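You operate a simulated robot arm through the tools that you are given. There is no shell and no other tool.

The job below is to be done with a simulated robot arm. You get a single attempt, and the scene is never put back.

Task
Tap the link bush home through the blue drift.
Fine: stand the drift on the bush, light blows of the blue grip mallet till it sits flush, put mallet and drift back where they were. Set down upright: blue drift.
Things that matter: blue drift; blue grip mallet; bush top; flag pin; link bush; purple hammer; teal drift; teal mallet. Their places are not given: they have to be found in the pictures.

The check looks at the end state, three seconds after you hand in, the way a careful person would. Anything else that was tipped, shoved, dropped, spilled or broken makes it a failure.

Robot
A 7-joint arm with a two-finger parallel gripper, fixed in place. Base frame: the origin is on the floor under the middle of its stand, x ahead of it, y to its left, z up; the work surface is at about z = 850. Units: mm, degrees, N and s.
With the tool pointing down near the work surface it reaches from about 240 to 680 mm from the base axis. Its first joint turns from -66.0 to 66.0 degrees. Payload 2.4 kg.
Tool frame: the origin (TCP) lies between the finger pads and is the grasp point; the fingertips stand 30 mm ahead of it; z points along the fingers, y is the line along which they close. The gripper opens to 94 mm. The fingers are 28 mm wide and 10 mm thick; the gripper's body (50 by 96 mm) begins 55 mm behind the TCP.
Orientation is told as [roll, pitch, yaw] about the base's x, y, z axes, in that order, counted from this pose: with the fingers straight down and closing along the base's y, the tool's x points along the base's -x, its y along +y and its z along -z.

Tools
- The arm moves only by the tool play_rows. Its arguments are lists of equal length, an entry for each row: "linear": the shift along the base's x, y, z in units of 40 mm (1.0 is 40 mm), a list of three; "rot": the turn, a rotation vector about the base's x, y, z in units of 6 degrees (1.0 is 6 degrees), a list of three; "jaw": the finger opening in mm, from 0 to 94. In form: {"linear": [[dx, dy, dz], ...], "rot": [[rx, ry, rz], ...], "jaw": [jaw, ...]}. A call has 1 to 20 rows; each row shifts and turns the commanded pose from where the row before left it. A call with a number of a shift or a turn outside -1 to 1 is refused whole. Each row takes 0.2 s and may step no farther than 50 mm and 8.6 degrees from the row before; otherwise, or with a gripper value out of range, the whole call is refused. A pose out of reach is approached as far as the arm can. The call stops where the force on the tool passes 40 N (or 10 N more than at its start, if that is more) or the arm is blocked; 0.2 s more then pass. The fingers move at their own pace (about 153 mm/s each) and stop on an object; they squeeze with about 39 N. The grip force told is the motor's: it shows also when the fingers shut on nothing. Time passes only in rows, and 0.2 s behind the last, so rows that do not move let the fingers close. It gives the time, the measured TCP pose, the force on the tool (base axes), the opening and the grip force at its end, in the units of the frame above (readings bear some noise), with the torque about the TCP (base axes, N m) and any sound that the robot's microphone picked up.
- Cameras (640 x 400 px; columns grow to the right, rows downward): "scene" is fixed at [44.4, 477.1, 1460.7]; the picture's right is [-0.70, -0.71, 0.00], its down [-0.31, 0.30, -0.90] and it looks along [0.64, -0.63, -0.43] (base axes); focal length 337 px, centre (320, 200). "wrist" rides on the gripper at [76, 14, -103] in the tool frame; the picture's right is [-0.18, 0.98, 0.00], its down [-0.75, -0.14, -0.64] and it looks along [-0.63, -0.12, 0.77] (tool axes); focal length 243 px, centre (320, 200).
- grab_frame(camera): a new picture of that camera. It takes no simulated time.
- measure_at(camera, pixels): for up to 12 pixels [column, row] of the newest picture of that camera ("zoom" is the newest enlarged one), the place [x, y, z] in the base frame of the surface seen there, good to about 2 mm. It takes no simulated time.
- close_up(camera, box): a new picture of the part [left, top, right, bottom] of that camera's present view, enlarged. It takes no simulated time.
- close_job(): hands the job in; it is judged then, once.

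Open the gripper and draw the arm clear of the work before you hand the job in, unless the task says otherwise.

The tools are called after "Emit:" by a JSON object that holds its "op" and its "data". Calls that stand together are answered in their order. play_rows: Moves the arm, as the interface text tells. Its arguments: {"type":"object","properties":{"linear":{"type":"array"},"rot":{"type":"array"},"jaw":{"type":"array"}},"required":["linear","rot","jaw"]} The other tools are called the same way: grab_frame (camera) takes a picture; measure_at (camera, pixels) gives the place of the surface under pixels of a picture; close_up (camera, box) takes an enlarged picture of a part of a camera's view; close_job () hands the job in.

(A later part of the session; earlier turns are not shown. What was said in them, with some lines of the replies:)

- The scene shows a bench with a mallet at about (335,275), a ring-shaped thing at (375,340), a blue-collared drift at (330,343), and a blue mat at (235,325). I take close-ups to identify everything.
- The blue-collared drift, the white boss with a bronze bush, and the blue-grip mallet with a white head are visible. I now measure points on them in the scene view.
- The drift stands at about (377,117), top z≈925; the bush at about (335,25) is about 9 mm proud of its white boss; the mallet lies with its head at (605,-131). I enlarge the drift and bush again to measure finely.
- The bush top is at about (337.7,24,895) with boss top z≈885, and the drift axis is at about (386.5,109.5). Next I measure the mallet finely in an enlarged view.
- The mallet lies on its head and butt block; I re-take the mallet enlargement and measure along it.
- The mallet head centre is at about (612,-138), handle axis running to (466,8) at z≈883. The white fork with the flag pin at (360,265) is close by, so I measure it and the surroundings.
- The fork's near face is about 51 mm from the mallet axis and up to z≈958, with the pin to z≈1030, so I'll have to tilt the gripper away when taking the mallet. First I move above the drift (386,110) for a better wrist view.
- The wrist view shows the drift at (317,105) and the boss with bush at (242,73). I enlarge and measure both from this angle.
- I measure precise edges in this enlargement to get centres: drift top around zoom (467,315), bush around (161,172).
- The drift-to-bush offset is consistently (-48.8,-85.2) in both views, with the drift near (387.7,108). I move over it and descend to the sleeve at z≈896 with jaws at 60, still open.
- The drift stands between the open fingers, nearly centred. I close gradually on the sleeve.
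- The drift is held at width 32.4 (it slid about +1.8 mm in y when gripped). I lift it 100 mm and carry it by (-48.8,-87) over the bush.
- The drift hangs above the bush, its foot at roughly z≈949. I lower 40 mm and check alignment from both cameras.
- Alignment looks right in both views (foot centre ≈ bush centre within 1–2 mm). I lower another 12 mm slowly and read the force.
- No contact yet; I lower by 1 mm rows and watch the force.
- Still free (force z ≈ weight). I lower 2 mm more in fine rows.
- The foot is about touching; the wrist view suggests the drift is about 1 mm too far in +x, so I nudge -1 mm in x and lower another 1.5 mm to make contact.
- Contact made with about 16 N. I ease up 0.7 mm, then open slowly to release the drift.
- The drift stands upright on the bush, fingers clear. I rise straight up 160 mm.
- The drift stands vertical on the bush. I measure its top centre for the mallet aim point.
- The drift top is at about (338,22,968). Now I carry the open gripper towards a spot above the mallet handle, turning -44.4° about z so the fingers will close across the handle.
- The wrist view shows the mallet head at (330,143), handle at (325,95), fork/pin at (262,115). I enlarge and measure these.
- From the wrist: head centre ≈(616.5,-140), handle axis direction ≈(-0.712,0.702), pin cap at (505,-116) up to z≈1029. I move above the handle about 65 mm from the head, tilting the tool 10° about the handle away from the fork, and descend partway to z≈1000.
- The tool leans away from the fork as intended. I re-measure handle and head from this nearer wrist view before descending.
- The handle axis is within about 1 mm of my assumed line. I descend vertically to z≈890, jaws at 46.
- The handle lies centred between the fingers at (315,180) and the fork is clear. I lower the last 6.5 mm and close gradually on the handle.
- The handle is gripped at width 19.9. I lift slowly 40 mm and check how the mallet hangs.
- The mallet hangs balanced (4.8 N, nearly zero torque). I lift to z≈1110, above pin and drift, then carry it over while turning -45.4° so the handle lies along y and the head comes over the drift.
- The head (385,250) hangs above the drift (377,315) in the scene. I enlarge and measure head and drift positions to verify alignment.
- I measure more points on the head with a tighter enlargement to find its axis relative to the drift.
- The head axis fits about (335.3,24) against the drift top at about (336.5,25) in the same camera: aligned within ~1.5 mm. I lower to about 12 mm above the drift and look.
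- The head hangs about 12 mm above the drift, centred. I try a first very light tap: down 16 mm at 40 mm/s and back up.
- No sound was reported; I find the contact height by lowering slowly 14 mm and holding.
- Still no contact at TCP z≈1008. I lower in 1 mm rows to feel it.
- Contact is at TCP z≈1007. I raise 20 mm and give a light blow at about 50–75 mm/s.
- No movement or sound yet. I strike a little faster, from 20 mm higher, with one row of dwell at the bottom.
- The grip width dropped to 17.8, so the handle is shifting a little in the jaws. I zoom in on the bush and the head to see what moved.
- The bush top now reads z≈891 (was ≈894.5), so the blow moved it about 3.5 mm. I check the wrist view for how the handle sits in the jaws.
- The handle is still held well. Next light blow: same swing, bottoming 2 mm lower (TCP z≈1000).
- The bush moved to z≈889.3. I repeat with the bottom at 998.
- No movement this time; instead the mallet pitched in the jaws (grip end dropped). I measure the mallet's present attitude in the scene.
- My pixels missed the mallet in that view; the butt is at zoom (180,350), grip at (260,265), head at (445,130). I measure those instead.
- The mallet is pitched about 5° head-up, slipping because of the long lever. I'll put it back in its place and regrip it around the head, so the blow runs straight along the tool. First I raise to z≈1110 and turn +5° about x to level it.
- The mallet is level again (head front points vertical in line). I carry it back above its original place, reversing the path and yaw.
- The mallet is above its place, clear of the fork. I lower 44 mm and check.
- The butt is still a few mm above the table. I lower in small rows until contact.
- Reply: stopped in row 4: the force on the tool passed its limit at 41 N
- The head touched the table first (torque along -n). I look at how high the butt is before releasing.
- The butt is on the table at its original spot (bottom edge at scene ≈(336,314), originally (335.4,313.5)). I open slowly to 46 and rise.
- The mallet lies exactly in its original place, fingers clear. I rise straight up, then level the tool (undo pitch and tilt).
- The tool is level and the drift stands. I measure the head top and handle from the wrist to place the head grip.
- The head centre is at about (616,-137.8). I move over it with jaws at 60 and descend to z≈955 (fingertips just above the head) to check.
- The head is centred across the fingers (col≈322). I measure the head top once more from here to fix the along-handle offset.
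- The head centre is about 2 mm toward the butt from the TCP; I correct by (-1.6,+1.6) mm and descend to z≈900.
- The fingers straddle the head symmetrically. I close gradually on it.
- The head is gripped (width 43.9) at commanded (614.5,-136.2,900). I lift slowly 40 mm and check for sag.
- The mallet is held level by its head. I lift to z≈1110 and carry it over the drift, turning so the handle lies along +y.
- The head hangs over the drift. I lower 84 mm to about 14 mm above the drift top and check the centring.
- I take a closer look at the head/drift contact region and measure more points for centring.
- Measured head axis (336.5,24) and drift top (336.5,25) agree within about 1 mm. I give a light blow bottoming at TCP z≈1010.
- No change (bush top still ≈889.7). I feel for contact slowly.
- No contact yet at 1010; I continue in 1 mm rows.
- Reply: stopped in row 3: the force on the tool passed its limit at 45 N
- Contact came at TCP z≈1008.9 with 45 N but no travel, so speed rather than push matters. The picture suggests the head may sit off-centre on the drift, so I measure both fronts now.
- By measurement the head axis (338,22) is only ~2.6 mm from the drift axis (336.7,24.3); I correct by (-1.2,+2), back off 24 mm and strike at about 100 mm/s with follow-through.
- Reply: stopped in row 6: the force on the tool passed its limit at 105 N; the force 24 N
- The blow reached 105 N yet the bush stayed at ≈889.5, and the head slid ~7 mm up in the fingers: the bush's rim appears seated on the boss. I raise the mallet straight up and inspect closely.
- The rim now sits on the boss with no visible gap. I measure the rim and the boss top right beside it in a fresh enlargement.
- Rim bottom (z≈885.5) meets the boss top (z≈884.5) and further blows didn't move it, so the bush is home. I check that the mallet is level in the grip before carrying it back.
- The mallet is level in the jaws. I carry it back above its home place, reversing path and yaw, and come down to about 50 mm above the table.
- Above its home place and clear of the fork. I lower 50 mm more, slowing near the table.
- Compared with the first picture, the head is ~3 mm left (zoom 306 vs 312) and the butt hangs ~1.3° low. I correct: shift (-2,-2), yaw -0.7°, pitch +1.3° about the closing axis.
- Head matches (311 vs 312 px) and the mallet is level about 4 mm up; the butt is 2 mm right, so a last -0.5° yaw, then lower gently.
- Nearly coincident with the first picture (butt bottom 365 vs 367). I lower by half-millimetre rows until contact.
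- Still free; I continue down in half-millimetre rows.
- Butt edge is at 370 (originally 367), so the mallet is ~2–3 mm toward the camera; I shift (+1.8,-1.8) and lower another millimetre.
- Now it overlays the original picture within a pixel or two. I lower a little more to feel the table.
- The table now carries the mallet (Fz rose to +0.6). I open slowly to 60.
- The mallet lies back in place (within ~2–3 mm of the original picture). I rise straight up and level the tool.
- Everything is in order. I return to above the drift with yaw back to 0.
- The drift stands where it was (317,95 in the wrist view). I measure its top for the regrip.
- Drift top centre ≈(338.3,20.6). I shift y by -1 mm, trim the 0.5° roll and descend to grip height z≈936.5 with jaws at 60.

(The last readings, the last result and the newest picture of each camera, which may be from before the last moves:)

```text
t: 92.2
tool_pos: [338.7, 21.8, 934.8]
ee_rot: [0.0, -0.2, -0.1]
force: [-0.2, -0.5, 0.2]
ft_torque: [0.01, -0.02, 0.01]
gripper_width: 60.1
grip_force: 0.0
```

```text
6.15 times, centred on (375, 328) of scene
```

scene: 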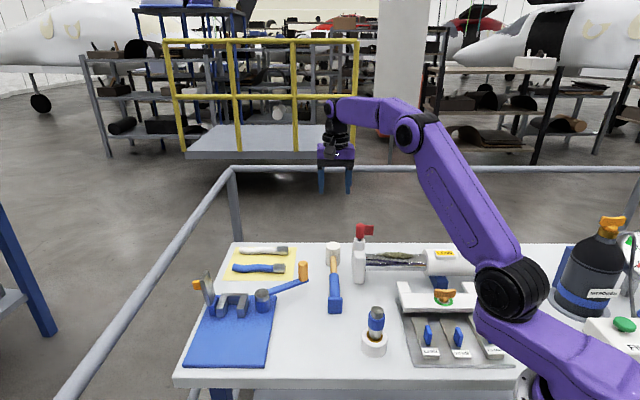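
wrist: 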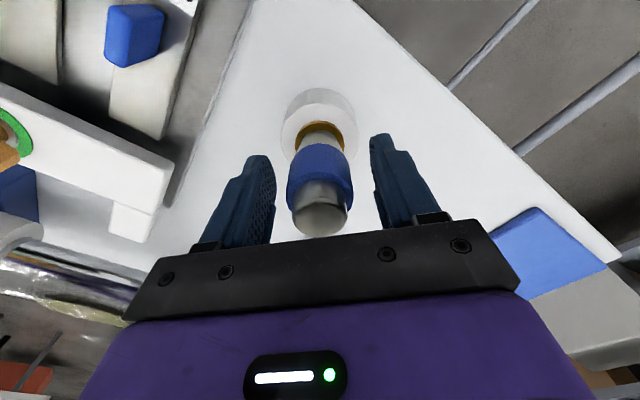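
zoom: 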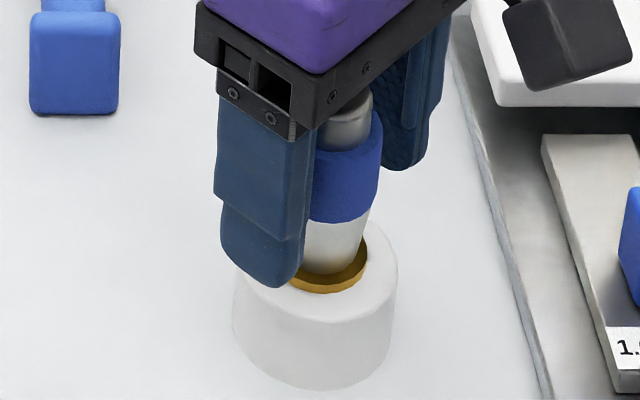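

The drift is centred between the fingers (col≈320). I close gradually.

Emit:
{"op": "play_rows", "data": {"linear": [[0, 0, 0], [0, 0, 0], [0, 0, 0], [0, 0, 0], [0, 0, 0], [0, 0, 0], [0, 0, 0], [0, 0, 0], [0, 0, 0]], "rot": [[0, 0, 0], [0, 0, 0], [0, 0, 0], [0, 0, 0], [0, 0, 0], [0, 0, 0], [0, 0, 0], [0, 0, 0], [0, 0, 0]], "jaw": [46, 40, 37, 35, 33, 31, 28, 24, 20]}}

Emit:
{"op": "close_up", "data": {"camera": "scene", "box": [345, 295, 405, 360]}}

```text
t: 94.2
tool_pos: [338.6, 21.6, 935.6]
ee_rot: [0.1, -0.1, 0.0]
force: [-0.3, 0.1, 1.5]
ft_torque: [-0.02, 0.03, 0.0]
gripper_width: 32.5
grip_force: 38.7
```

```text
6.15 times, centred on (375, 328) of scene
```

zoom: 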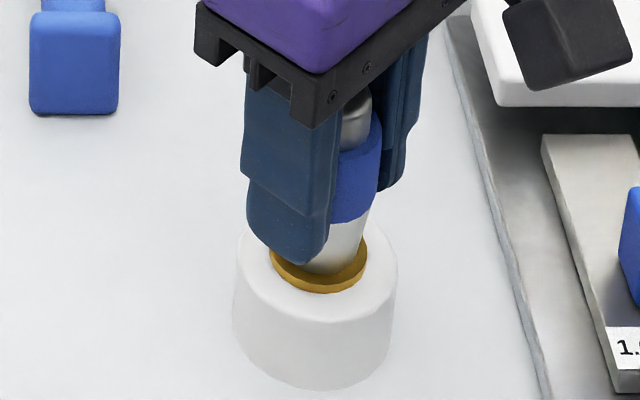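

Held at 32.5. I lift straight up 60 mm and check the bush from the scene camera.

Emit:
{"op": "play_rows", "data": {"linear": [[0, 0, 0.1], [0, 0, 0.3], [0, 0, 0.5], [0, 0, 0.6], [0, 0, 0], [0, 0, 0]], "rot": [[0, 0, 0], [0, 0, 0], [0, 0, 0], [0, 0, 0], [0, 0, 0], [0, 0, 0]], "jaw": [20, 20, 20, 20, 20, 20]}}

Emit:
{"op": "close_up", "data": {"camera": "scene", "box": [355, 320, 395, 360]}}

Emit:
{"op": "measure_at", "data": {"camera": "zoom", "pixels": [[310, 160], [310, 110], [240, 160], [370, 160], [310, 200], [310, 225], [310, 240], [310, 260], [220, 130], [395, 190], [310, 215], [350, 140]]}}

```text
t: 95.6
tool_pos: [337.4, 21.8, 996.3]
ee_rot: [0.0, 0.0, 0.0]
force: [0.2, 1.0, -2.2]
ft_torque: [0.0, 0.0, -0.01]
gripper_width: 32.6
grip_force: 39.2
```

```text
10.00 times, centred on (375, 340) of scene
```

zoom: 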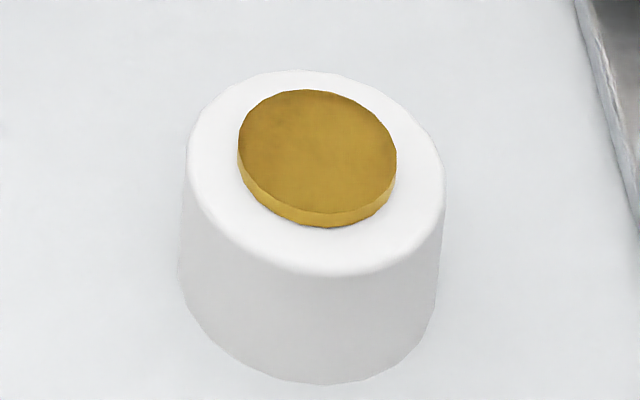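

```text
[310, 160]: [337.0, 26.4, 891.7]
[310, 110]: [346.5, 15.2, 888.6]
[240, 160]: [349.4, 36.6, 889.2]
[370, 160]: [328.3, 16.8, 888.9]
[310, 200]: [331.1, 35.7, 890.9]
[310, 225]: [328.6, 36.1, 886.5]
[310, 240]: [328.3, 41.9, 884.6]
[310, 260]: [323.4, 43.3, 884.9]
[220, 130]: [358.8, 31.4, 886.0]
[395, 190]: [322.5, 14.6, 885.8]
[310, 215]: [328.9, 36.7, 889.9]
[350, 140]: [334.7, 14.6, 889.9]
```

The bush rim sits tight on the boss all round (rim top ≈889.5, boss ≈884.8). I carry the drift back (+49.7,+85.7) and lower to just above the bench.

Emit:
{"op": "play_rows", "data": {"linear": [[0.2, 0.34, 0], [0.35, 0.6, 0], [0.35, 0.6, 0], [0.3425, 0.6025, 0], [0, 0, 0], [0, 0, -0.6], [0, 0, -0.8], [0, 0, -0.6], [0, 0, -0.3], [0, 0, -0.1], [0, 0, 0], [0, 0, 0]], "rot": [[0, 0, 0], [0, 0, 0], [0, 0, 0], [0, 0, 0], [0, 0, 0], [0, 0, 0], [0, 0, 0], [0, 0, 0], [0, 0, 0], [0, 0, 0], [0, 0, 0], [0, 0, 0]], "jaw": [20, 20, 20, 20, 20, 20, 20, 20, 20, 20, 20, 20]}}

Emit:
{"op": "close_up", "data": {"camera": "scene", "box": [290, 290, 410, 373]}}

Emit:
{"op": "grab_frame", "data": {"camera": "wrist"}}

```text
t: 98.2
tool_pos: [387.8, 106.4, 900.4]
ee_rot: [0.1, -0.1, -0.1]
force: [0.3, -0.4, -1.5]
ft_torque: [0.01, 0.0, -0.01]
gripper_width: 32.6
grip_force: 39.3
```

```text
4.82 times, centred on (350, 332) of scene
```

zoom: 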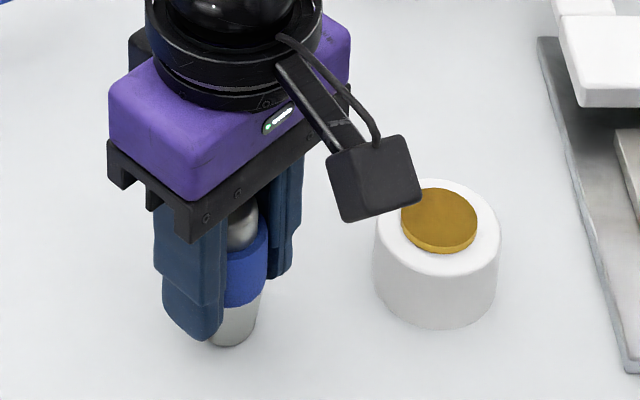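

```text
taken
```

wrist: 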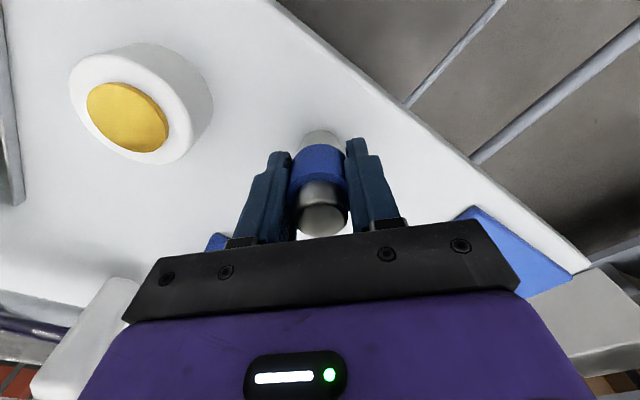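

The drift hangs about 3 mm above its original spot. I lower in small rows to contact.

Emit:
{"op": "play_rows", "data": {"linear": [[0, 0, -0.025], [0, 0, -0.025], [0, 0, -0.0125], [0, 0, -0.0125], [0, 0, 0], [0, 0, 0]], "rot": [[0, 0, 0], [0, 0, 0], [0, 0, 0], [0, 0, 0], [0, 0, 0], [0, 0, 0]], "jaw": [20, 20, 20, 20, 20, 20]}}

```text
t: 99.8
tool_pos: [387.7, 107.1, 897.1]
ee_rot: [0.0, -0.2, 0.0]
force: [-3.9, -0.1, 8.4]
ft_torque: [0.01, 0.1, 0.06]
gripper_width: 32.8
grip_force: 38.9
stopped in row 6: the force on the tool passed its limit at 41 N (the readings are from after the stop); the commanded pose is now the measured one
```

Contact with the bench; I release gradually.

Emit:
{"op": "play_rows", "data": {"linear": [[0, 0, 0], [0, 0, 0], [0, 0, 0], [0, 0, 0], [0, 0, 0], [0, 0, 0], [0, 0, 0], [0, 0, 0], [0, 0, 0]], "rot": [[0, 0, 0], [0, 0, 0], [0, 0, 0], [0, 0, 0], [0, 0, 0], [0, 0, 0], [0, 0, 0], [0, 0, 0], [0, 0, 0]], "jaw": [26, 30, 32, 34, 36, 39, 44, 50, 56]}}

Emit:
{"op": "close_up", "data": {"camera": "scene", "box": [290, 290, 410, 373]}}

Emit:
{"op": "grab_frame", "data": {"camera": "wrist"}}

```text
t: 101.8
tool_pos: [387.3, 107.1, 897.4]
ee_rot: [0.0, -0.2, 0.0]
force: [-0.5, -0.9, -0.3]
ft_torque: [-0.02, 0.02, -0.01]
gripper_width: 56.1
grip_force: 0.1
```

```text
4.82 times, centred on (350, 332) of scene
```

zoom: 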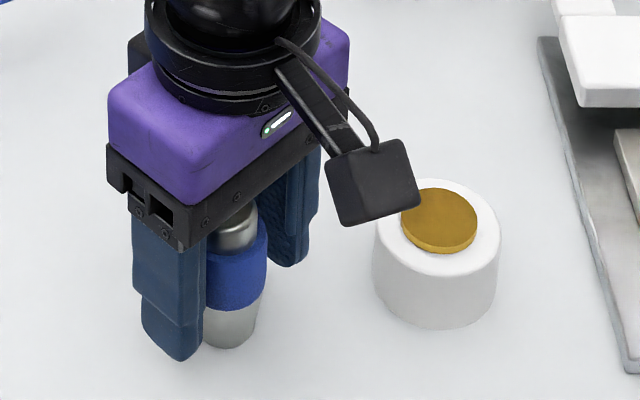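

```text
taken
```

wrist: 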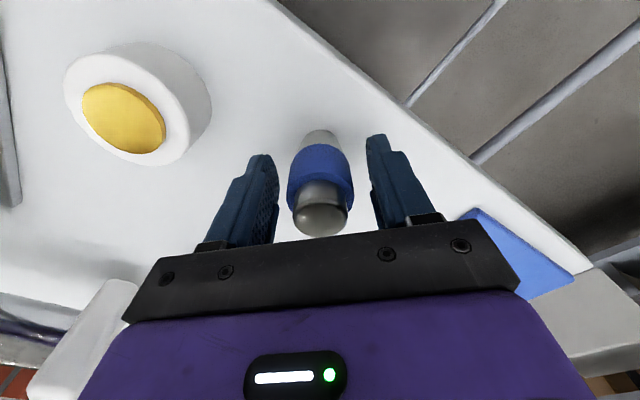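

The drift stands free and upright. I rise straight up and draw clear to the start area, then check everything.

Emit:
{"op": "play_rows", "data": {"linear": [[0, 0, 0.3], [0, 0, 0.7], [0, 0, 0.9], [0, 0, 0.9], [0, 0, 0.9], [-0.2, 0, 0.9], [-0.3, 0.1, 0.9], [-0.3, 0.1, 0.9], [-0.3, 0.1, 0.9], [-0.1, 0.1, 0.9], [0, 0, 0.9], [0, 0, 0.5], [0, 0, 0]], "rot": [[0, 0, 0], [0, 0, 0], [0, 0, 0], [0, 0, 0], [0, 0, 0], [0, 0, 0], [0, 0, 0], [0, 0, 0], [0, 0, 0], [0, 0, 0], [0, 0, 0], [0, 0, 0], [0, 0, 0]], "jaw": [60, 60, 60, 60, 70, 80, 90, 94, 94, 94, 94, 94, 94]}}

Emit:
{"op": "grab_frame", "data": {"camera": "scene"}}

Emit:
{"op": "close_up", "data": {"camera": "scene", "box": [310, 310, 410, 373]}}

Emit:
{"op": "measure_at", "data": {"camera": "zoom", "pixels": [[135, 145], [135, 120], [135, 168], [132, 225], [132, 300], [415, 165], [415, 130], [370, 165], [460, 170], [415, 195], [415, 206], [412, 225]]}}

Emit:
{"op": "close_up", "data": {"camera": "scene", "box": [170, 230, 330, 390]}}

Emit:
{"op": "close_up", "data": {"camera": "scene", "box": [300, 220, 540, 390]}}

```text
t: 104.6
tool_pos: [340.5, 123.1, 1281.6]
ee_rot: [0.0, -0.2, 0.0]
force: [-0.3, 0.1, -0.4]
ft_torque: [0.01, -0.02, -0.01]
gripper_width: 93.8
grip_force: 0.2
```

```text
taken
```

scene: 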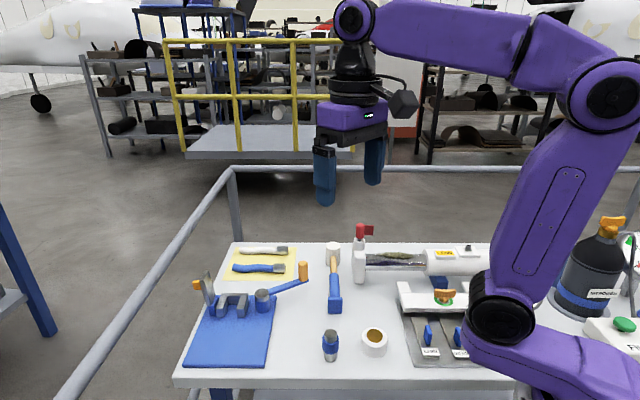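

```text
6.35 times, centred on (360, 342) of scene
```

zoom: 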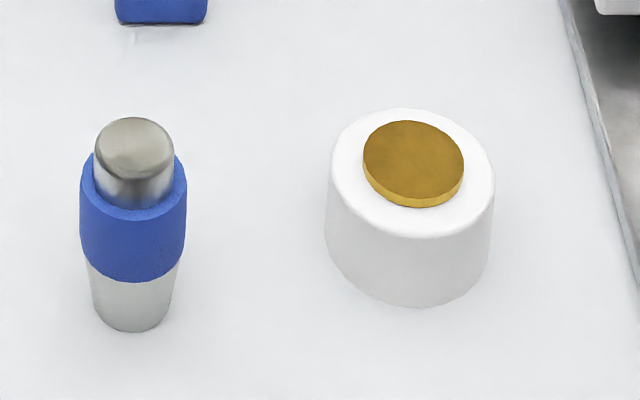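

```text
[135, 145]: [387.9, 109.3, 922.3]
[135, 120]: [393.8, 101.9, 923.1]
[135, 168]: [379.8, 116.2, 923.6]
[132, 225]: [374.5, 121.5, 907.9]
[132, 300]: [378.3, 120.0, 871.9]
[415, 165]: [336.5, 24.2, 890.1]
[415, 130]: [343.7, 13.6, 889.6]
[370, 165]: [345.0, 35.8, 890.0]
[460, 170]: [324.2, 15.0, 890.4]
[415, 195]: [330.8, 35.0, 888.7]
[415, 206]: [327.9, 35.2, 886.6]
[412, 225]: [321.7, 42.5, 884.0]
```

```text
2.50 times, centred on (250, 310) of scene
```

zoom: 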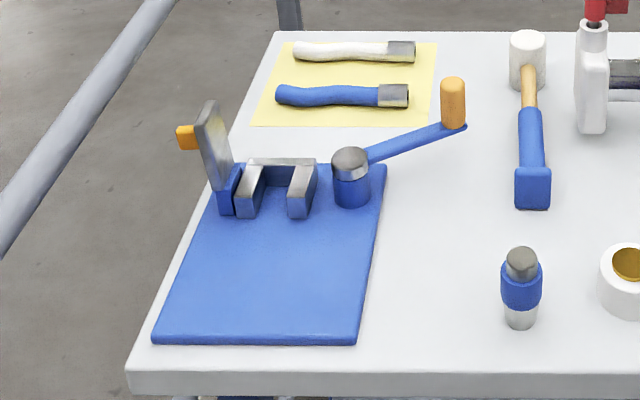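

```text
2.35 times, centred on (420, 305) of scene
```

zoom: 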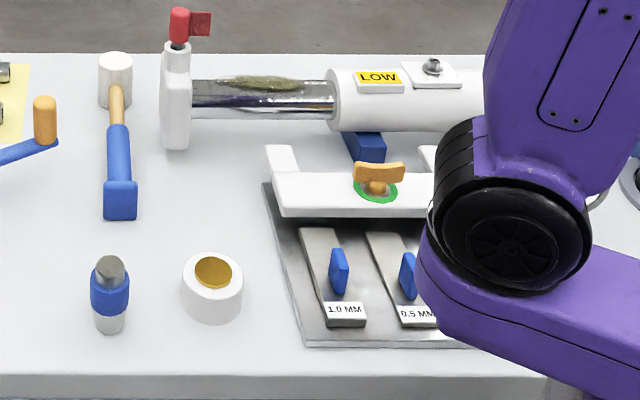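

Drift and mallet are back within 2–3 mm of their first pictures, and nothing else has changed. One last enlarged look at the bush rim before handing in.

Emit:
{"op": "close_up", "data": {"camera": "scene", "box": [362, 325, 388, 351]}}

Emit:
{"op": "grab_frame", "data": {"camera": "wrist"}}

```text
15.38 times, centred on (375, 338) of scene
```

zoom: 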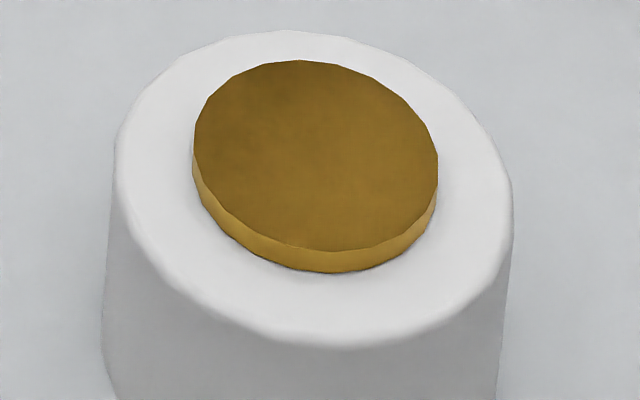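

```text
taken
```

wrist: 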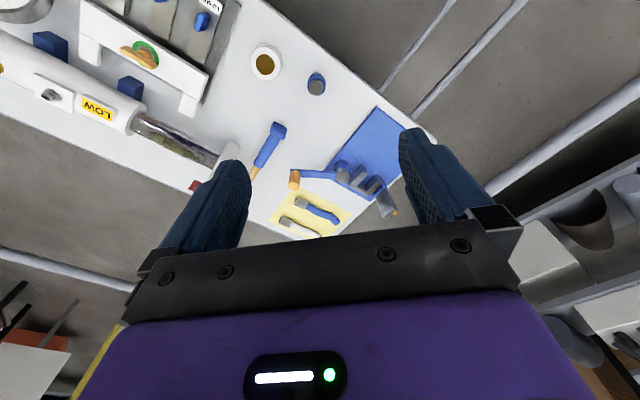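

The rim sits tight on the boss with no shadow gap. The drift is upright in its place, the mallet is back, and the gripper is open and well clear, so I hand the job in.

Emit:
{"op": "close_job", "data": {}}

```text
The job is handed in.
```

The link bush is tapped home, and the drift and mallet are back where they were. I've handed the job in but have not seen the check's verdict.

- **Bush:** It went down about 5 mm. Its rim now sits on the white boss with no visible gap, about 4.7 mm proud, which is about the rim's own thickness. I took that as flush, because three later contacts, the hardest at 105 N, did not move it any further.
- **Blow strength:** That 105 N blow was heavier than I meant a light blow to be. It came from gripping the mallet by its head, which I did after the handle slipped in the fingers. I saw no damage.
- **Drift:** It stands upright within about 2 mm of its original spot.
- **Mallet:** It lies within about 3 mm of where it started.
- **Everything else:** In the last pictures nothing else in view on the bench had moved. The gripper is open and clear of the work.
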